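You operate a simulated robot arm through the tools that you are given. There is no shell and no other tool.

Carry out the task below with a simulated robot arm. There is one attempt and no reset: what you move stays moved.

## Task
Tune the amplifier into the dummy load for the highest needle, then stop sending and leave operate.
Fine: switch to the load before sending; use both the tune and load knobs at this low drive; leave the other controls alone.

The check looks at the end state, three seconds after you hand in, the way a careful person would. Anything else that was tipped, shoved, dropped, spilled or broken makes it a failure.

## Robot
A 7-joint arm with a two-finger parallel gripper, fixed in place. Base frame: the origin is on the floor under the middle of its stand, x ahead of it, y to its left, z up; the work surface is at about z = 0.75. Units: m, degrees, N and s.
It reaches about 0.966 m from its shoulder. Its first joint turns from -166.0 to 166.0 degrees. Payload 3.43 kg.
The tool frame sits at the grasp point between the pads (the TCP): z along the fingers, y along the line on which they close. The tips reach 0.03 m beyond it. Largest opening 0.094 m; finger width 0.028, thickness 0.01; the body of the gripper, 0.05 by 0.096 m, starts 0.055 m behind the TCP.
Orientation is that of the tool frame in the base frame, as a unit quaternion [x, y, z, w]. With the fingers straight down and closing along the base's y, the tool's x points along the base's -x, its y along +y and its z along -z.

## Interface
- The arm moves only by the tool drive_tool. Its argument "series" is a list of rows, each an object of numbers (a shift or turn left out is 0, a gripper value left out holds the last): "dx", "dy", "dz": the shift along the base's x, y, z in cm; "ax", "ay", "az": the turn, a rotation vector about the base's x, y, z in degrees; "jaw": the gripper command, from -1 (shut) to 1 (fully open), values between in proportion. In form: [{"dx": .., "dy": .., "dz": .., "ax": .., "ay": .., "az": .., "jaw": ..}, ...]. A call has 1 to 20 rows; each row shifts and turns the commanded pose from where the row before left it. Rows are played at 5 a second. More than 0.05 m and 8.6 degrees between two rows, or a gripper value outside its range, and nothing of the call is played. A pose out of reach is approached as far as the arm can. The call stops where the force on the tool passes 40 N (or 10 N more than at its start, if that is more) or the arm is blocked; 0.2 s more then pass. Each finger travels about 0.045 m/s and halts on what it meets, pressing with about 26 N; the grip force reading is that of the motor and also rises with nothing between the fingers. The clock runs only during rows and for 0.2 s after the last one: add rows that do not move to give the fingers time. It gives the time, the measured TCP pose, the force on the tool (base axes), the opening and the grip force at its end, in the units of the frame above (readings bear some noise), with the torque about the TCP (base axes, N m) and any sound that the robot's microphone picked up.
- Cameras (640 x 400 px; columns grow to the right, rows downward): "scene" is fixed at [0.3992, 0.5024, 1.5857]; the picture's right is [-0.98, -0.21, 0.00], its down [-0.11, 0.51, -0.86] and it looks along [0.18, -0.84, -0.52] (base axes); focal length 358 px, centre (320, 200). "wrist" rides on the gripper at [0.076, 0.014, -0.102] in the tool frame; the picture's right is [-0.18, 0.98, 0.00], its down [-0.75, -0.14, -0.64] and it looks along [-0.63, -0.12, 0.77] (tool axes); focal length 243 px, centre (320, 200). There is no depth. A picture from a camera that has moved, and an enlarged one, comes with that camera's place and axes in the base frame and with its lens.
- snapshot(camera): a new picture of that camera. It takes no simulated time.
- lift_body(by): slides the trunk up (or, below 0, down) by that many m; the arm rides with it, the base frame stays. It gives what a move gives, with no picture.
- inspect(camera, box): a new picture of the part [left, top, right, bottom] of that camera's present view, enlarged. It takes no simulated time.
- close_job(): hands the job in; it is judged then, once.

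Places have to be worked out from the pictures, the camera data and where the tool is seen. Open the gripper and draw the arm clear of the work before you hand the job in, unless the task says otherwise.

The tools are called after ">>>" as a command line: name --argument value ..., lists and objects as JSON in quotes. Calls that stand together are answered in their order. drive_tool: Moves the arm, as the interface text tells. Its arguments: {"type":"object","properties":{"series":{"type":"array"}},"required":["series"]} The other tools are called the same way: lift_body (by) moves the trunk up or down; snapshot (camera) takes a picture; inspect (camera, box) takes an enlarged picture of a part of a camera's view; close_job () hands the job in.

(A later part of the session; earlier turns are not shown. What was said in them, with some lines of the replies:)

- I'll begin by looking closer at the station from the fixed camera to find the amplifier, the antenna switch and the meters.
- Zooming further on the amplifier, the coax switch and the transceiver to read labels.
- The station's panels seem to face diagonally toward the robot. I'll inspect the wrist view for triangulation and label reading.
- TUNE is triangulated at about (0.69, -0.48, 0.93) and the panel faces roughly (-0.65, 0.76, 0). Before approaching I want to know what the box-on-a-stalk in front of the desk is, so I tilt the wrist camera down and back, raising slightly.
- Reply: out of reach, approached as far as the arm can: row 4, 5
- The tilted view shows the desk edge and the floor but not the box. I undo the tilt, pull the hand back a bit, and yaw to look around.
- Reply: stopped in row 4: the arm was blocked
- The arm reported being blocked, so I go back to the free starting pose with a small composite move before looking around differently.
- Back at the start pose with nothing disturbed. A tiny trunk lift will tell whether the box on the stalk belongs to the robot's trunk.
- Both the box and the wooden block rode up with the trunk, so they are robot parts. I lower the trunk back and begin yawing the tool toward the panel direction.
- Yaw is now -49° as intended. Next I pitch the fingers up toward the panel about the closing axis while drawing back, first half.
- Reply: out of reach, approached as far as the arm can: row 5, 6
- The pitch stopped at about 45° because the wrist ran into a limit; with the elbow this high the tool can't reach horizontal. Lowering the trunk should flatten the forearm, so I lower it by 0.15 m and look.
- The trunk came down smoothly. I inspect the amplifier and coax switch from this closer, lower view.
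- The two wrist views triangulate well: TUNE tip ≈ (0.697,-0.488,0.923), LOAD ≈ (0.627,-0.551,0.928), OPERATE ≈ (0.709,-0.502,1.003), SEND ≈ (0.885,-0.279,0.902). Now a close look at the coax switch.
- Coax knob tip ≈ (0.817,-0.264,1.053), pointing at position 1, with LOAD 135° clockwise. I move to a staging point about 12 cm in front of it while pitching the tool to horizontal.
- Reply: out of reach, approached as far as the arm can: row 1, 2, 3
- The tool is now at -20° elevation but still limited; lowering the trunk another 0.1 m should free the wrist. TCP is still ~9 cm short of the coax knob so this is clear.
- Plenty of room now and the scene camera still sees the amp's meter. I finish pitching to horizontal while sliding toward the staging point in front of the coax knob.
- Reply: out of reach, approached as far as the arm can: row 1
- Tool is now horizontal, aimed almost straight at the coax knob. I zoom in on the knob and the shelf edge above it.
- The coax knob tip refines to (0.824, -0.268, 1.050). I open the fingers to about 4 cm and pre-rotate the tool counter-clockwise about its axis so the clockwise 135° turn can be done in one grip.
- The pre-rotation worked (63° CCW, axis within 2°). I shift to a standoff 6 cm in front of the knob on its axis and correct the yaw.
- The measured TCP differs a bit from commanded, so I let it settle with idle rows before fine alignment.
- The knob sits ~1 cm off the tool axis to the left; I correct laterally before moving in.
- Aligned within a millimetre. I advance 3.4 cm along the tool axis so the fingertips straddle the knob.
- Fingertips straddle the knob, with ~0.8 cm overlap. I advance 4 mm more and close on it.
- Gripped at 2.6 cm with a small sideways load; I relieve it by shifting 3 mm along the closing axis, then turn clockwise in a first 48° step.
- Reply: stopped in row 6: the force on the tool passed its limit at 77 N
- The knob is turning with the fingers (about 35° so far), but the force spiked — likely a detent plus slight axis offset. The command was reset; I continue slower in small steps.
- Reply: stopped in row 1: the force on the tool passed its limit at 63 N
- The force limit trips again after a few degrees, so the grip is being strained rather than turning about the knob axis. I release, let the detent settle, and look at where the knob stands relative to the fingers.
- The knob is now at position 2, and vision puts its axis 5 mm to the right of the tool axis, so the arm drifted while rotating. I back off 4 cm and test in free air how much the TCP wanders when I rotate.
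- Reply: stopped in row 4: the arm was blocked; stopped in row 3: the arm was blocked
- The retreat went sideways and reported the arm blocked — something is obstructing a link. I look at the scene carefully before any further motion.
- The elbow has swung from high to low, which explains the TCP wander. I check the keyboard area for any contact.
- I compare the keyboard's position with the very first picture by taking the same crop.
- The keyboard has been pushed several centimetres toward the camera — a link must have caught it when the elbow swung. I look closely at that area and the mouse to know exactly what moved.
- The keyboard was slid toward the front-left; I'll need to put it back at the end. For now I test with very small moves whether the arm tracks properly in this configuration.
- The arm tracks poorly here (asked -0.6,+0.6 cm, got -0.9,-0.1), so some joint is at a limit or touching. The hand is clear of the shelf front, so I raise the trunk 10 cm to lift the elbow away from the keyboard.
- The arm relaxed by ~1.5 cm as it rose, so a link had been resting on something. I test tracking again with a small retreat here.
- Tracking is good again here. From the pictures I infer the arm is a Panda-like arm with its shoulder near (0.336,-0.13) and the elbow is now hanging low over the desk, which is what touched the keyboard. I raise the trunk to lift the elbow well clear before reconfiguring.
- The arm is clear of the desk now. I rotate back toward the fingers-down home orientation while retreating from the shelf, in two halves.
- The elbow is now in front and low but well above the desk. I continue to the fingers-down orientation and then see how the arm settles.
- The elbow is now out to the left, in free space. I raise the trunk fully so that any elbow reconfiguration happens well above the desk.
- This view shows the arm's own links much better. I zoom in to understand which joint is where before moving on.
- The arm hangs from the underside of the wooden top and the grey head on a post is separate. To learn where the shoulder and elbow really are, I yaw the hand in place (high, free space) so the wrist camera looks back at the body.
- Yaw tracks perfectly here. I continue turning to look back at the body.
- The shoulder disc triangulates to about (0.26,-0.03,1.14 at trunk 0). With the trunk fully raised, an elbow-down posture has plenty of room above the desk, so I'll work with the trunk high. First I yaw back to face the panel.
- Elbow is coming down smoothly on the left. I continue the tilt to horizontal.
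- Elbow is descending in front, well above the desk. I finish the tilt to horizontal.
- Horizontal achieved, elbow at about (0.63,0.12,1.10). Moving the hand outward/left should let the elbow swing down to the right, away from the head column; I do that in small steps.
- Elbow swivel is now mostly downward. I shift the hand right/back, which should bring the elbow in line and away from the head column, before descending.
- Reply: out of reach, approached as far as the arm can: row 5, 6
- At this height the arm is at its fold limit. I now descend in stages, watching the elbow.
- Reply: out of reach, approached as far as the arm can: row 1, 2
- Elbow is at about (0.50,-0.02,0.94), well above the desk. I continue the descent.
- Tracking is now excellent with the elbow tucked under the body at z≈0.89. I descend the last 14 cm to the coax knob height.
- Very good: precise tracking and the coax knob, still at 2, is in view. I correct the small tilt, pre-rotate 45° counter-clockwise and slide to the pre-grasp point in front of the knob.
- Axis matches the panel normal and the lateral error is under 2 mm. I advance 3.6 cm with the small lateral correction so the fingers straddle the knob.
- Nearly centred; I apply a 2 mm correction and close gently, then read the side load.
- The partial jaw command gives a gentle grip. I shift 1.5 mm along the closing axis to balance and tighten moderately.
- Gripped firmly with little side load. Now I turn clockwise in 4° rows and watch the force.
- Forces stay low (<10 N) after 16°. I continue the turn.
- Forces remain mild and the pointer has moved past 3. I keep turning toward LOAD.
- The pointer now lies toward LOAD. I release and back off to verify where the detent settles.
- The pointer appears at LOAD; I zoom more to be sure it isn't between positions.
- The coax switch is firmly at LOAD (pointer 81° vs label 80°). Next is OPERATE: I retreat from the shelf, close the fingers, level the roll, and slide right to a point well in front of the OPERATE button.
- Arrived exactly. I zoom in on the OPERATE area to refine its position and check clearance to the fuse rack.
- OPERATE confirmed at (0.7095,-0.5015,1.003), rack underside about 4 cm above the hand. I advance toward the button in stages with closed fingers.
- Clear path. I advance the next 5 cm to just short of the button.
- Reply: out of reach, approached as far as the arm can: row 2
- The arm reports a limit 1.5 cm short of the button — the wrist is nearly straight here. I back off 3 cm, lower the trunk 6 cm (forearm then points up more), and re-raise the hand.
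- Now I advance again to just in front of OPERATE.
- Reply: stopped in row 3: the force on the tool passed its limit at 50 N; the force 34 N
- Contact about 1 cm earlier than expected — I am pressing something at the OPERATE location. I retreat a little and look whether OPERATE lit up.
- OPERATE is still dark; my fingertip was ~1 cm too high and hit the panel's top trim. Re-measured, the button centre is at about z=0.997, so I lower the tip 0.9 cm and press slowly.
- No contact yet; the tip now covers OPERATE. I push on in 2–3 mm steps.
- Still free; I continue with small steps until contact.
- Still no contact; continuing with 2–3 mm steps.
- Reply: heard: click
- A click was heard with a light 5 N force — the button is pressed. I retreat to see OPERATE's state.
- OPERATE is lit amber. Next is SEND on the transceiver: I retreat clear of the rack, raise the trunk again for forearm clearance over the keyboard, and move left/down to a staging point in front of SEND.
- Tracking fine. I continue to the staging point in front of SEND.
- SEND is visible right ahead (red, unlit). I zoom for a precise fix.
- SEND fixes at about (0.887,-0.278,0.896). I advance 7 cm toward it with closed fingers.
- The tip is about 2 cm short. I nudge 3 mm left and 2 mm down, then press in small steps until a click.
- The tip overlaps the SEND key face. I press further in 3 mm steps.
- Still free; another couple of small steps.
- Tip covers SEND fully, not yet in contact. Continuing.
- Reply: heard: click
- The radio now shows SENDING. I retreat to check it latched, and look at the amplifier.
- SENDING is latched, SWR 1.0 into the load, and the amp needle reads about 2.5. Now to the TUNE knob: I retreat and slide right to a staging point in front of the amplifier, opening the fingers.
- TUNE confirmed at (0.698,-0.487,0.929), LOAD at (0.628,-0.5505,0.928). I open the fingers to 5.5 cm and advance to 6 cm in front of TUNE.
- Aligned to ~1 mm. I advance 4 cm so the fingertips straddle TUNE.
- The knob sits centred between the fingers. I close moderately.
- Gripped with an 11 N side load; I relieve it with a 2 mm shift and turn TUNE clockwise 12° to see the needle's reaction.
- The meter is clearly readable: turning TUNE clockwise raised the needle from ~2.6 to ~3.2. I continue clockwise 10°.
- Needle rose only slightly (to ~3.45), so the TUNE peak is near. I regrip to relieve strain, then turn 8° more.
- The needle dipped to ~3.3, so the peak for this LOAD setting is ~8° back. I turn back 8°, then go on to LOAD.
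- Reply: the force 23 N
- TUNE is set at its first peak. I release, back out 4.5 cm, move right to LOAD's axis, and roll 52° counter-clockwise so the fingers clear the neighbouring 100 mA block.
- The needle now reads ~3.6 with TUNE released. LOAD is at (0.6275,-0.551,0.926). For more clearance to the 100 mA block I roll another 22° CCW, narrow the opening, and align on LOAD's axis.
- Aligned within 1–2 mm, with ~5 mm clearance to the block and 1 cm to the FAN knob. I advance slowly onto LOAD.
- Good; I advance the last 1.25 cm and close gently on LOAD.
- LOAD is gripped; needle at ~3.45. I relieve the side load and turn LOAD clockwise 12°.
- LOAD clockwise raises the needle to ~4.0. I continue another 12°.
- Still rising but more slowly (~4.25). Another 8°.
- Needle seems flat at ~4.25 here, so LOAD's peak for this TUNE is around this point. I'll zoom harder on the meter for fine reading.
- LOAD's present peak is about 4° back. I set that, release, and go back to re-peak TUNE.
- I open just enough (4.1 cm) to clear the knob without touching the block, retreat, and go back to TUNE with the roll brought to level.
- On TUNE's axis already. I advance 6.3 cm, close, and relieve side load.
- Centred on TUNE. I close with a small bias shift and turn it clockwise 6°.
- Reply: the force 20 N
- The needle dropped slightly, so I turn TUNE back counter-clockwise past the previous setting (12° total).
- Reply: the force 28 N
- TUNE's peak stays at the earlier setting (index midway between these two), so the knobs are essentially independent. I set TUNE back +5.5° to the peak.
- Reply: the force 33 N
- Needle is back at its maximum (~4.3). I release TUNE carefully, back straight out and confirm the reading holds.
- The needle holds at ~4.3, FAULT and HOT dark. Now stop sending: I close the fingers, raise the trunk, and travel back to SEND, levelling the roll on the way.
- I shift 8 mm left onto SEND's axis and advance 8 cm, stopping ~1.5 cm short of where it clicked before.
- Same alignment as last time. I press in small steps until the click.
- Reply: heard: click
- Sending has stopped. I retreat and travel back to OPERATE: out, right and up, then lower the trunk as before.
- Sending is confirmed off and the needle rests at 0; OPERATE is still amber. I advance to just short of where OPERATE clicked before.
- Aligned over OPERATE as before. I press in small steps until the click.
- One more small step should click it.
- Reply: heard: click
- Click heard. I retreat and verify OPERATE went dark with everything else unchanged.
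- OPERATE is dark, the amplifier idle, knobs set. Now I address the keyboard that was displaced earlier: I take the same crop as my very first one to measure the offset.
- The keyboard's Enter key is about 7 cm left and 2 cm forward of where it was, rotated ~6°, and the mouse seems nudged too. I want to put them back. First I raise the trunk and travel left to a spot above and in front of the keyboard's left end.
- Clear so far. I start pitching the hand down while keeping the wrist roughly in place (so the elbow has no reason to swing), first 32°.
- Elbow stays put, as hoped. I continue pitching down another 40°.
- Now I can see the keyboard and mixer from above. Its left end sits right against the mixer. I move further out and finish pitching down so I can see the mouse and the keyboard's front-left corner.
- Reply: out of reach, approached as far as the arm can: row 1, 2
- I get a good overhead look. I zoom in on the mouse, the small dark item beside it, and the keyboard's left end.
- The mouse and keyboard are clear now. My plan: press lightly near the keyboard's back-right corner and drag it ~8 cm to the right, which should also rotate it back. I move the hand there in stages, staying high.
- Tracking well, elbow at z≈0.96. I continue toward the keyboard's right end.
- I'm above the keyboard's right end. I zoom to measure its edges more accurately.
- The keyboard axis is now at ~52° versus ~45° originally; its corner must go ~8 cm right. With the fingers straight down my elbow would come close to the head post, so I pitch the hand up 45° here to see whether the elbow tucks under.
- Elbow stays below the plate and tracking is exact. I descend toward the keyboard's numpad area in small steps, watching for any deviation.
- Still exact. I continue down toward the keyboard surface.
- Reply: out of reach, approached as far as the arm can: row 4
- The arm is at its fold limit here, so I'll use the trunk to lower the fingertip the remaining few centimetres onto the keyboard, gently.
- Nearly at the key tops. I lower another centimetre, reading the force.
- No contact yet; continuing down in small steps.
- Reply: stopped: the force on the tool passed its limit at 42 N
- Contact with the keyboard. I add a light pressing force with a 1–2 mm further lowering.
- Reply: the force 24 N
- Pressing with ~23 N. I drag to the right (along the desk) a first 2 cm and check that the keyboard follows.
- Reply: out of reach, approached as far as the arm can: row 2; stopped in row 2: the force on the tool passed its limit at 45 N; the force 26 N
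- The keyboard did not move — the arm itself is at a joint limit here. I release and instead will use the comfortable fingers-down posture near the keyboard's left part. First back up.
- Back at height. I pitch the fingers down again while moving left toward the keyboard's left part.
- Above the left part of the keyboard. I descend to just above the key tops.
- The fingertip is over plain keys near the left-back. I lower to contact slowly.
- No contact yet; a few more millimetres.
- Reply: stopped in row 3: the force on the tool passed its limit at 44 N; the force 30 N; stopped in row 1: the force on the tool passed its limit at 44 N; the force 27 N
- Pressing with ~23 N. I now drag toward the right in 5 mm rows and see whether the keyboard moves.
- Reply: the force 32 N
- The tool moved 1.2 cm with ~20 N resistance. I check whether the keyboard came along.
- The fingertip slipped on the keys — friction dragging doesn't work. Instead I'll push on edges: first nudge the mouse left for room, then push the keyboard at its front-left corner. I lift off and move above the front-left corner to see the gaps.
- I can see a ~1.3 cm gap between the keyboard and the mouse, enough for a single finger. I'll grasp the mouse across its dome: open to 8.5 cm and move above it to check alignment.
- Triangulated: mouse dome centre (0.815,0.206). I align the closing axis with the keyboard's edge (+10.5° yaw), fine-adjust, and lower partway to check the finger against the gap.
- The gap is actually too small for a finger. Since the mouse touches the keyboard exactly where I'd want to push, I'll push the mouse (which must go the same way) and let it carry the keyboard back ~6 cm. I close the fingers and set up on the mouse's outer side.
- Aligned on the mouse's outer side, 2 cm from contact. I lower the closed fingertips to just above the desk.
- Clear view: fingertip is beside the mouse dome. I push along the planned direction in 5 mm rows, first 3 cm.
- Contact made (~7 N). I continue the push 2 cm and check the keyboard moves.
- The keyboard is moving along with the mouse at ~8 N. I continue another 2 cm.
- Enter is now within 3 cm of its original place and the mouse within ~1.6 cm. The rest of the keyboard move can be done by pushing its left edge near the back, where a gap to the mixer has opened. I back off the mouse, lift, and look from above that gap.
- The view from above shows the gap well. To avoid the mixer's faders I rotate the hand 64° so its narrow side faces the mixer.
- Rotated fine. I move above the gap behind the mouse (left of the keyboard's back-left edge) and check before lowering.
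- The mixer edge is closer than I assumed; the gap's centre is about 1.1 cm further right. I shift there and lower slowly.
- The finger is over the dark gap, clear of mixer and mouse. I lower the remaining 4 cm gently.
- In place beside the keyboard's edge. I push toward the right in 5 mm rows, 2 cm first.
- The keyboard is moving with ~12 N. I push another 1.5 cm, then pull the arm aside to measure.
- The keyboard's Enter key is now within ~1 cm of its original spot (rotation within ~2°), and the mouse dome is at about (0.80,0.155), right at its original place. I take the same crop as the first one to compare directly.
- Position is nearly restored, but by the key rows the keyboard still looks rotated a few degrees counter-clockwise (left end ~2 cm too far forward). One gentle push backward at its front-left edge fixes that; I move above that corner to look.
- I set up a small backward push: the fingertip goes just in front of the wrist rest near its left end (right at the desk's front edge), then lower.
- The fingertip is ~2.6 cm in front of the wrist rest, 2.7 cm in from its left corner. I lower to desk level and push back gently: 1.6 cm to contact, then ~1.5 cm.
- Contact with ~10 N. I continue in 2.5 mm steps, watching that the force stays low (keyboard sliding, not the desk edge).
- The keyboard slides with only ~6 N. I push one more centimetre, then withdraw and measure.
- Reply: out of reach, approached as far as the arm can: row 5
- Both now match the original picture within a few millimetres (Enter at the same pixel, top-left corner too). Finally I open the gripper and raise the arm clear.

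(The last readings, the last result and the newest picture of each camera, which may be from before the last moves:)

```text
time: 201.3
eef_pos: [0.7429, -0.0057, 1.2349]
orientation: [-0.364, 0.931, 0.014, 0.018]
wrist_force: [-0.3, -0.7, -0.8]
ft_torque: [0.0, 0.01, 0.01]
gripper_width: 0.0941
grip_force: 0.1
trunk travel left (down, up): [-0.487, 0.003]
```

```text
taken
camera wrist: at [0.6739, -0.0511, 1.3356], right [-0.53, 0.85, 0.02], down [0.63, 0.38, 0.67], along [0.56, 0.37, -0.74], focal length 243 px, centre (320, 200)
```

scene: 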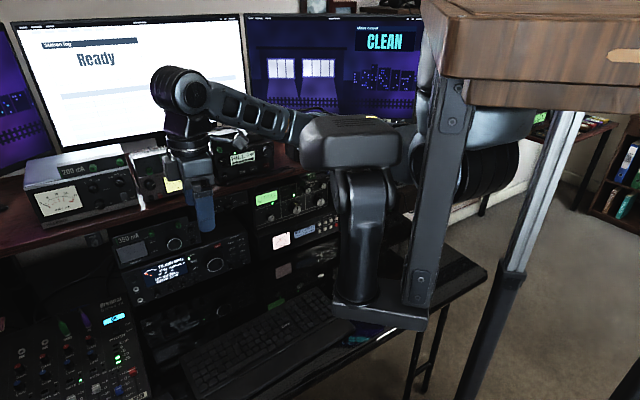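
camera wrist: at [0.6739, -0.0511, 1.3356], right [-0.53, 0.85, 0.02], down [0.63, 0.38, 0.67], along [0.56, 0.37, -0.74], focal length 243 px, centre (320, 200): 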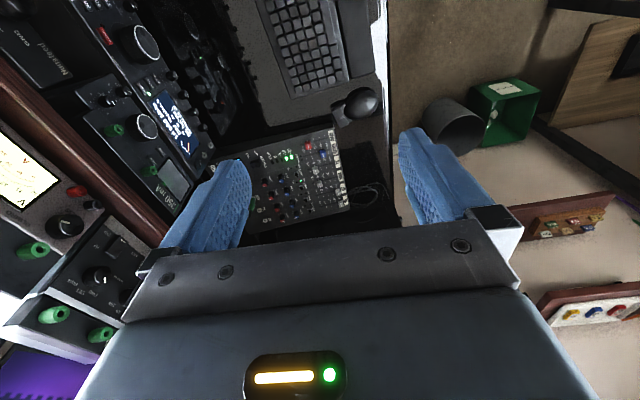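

The arm is clear and, in this view, the keyboard is parallel to the desk edge again with the mouse beside it. I do a last check of all relevant states.

>>> inspect --camera "scene" --box '[245, 165, 345, 235]'

>>> inspect --camera "scene" --box '[105, 210, 265, 310]'

>>> inspect --camera "scene" --box '[205, 185, 275, 230]'

>>> inspect --camera "scene" --box '[0, 120, 240, 270]'

```text
5.71 times, centred on (295, 200) of scene
camera zoom: at [0.3992, 0.5024, 1.5857], right [-0.98, -0.21, 0.0], down [-0.11, 0.51, -0.86], along [0.18, -0.84, -0.52], focal length 2046 px, centre (463, 200)
```

zoom: 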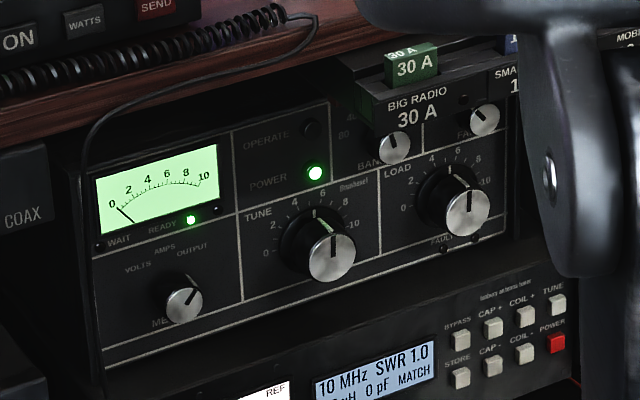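

```text
4.00 times, centred on (185, 260) of scene
camera zoom: at [0.3992, 0.5024, 1.5857], right [-0.98, -0.21, 0.0], down [-0.11, 0.51, -0.86], along [0.18, -0.84, -0.52], focal length 1432 px, centre (860, -40)
```

zoom: 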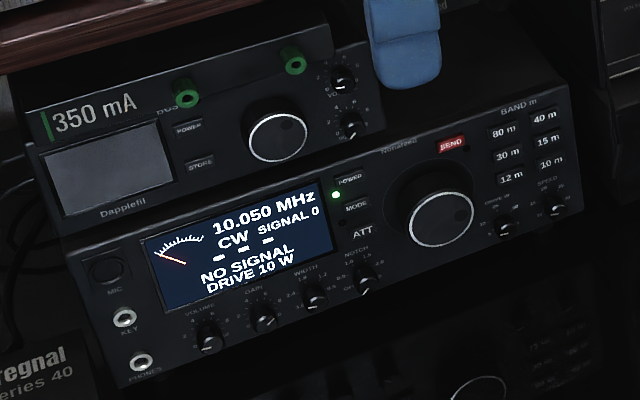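

```text
8.89 times, centred on (240, 208) of scene
camera zoom: at [0.3992, 0.5024, 1.5857], right [-0.98, -0.21, 0.0], down [-0.11, 0.51, -0.86], along [0.18, -0.84, -0.52], focal length 3183 px, centre (1031, 133)
```

zoom: 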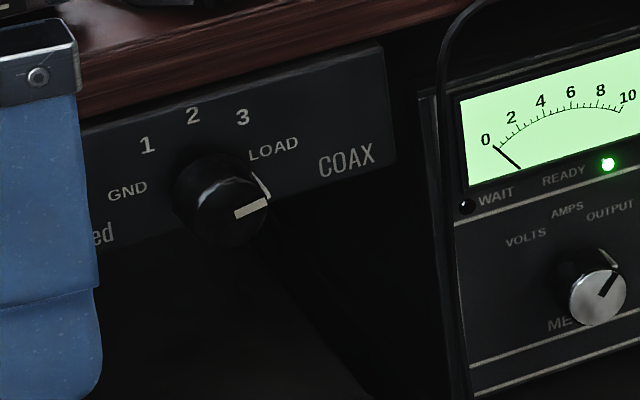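

```text
2.67 times, centred on (120, 195) of scene
camera zoom: at [0.3992, 0.5024, 1.5857], right [-0.98, -0.21, 0.0], down [-0.11, 0.51, -0.86], along [0.18, -0.84, -0.52], focal length 955 px, centre (853, 213)
```

zoom: 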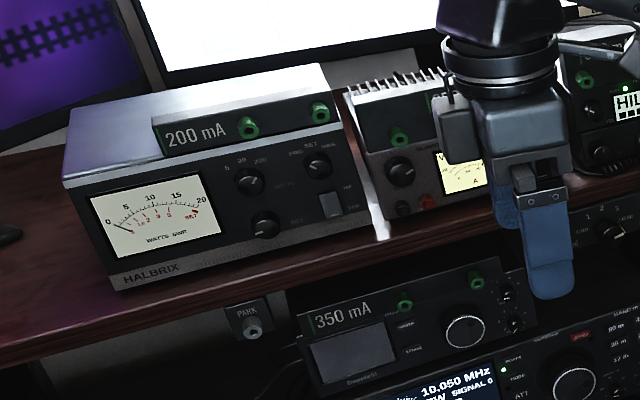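

Everything checks out:

- **Coax switch:** on LOAD.
- **Amplifier:** tuned to its peak of about 4.3 on the meter, and OPERATE is off.
- **Radio:** no longer sending.
- **Other controls:** unchanged.
- **Keyboard and mouse:** my elbow knocked them earlier, and I've pushed them back to where they were.
- **Arm:** gripper open and clear of the work.

I hand the job in now.

>>> close_job

```text
The job is handed in.
```

The amplifier is tuned into the dummy load and the job is handed in. One thing went wrong on the way: my elbow knocked the keyboard and mouse.

- **Coax switch:** I moved it from 1 to LOAD before any sending.
- **Tuning:** at 10 W drive, using TUNE and LOAD, the needle went from about 2.6 to a peak of about 4.3. After setting LOAD I checked TUNE again and its peak had not moved. Both knobs ended a little above 5.
- **End state:** sending is stopped, and OPERATE is off. I took "leave operate" to mean switch it off, which is how it was at the start.
- **Keyboard and mouse:** I lowered the robot's body too far and the elbow swung low. It pushed the keyboard about 7 cm and the mouse about 5 cm. I pushed both back, and the keyboard now matches the first picture to within about half a centimetre and the mouse to within about a centimetre.
- **Key presses:** before that worked, I tried dragging the keyboard by pressing on its keys, so some plain keys were pressed. The log screen still shows "Ready".

The other controls look unchanged. The gripper is open and the arm is clear of the work.
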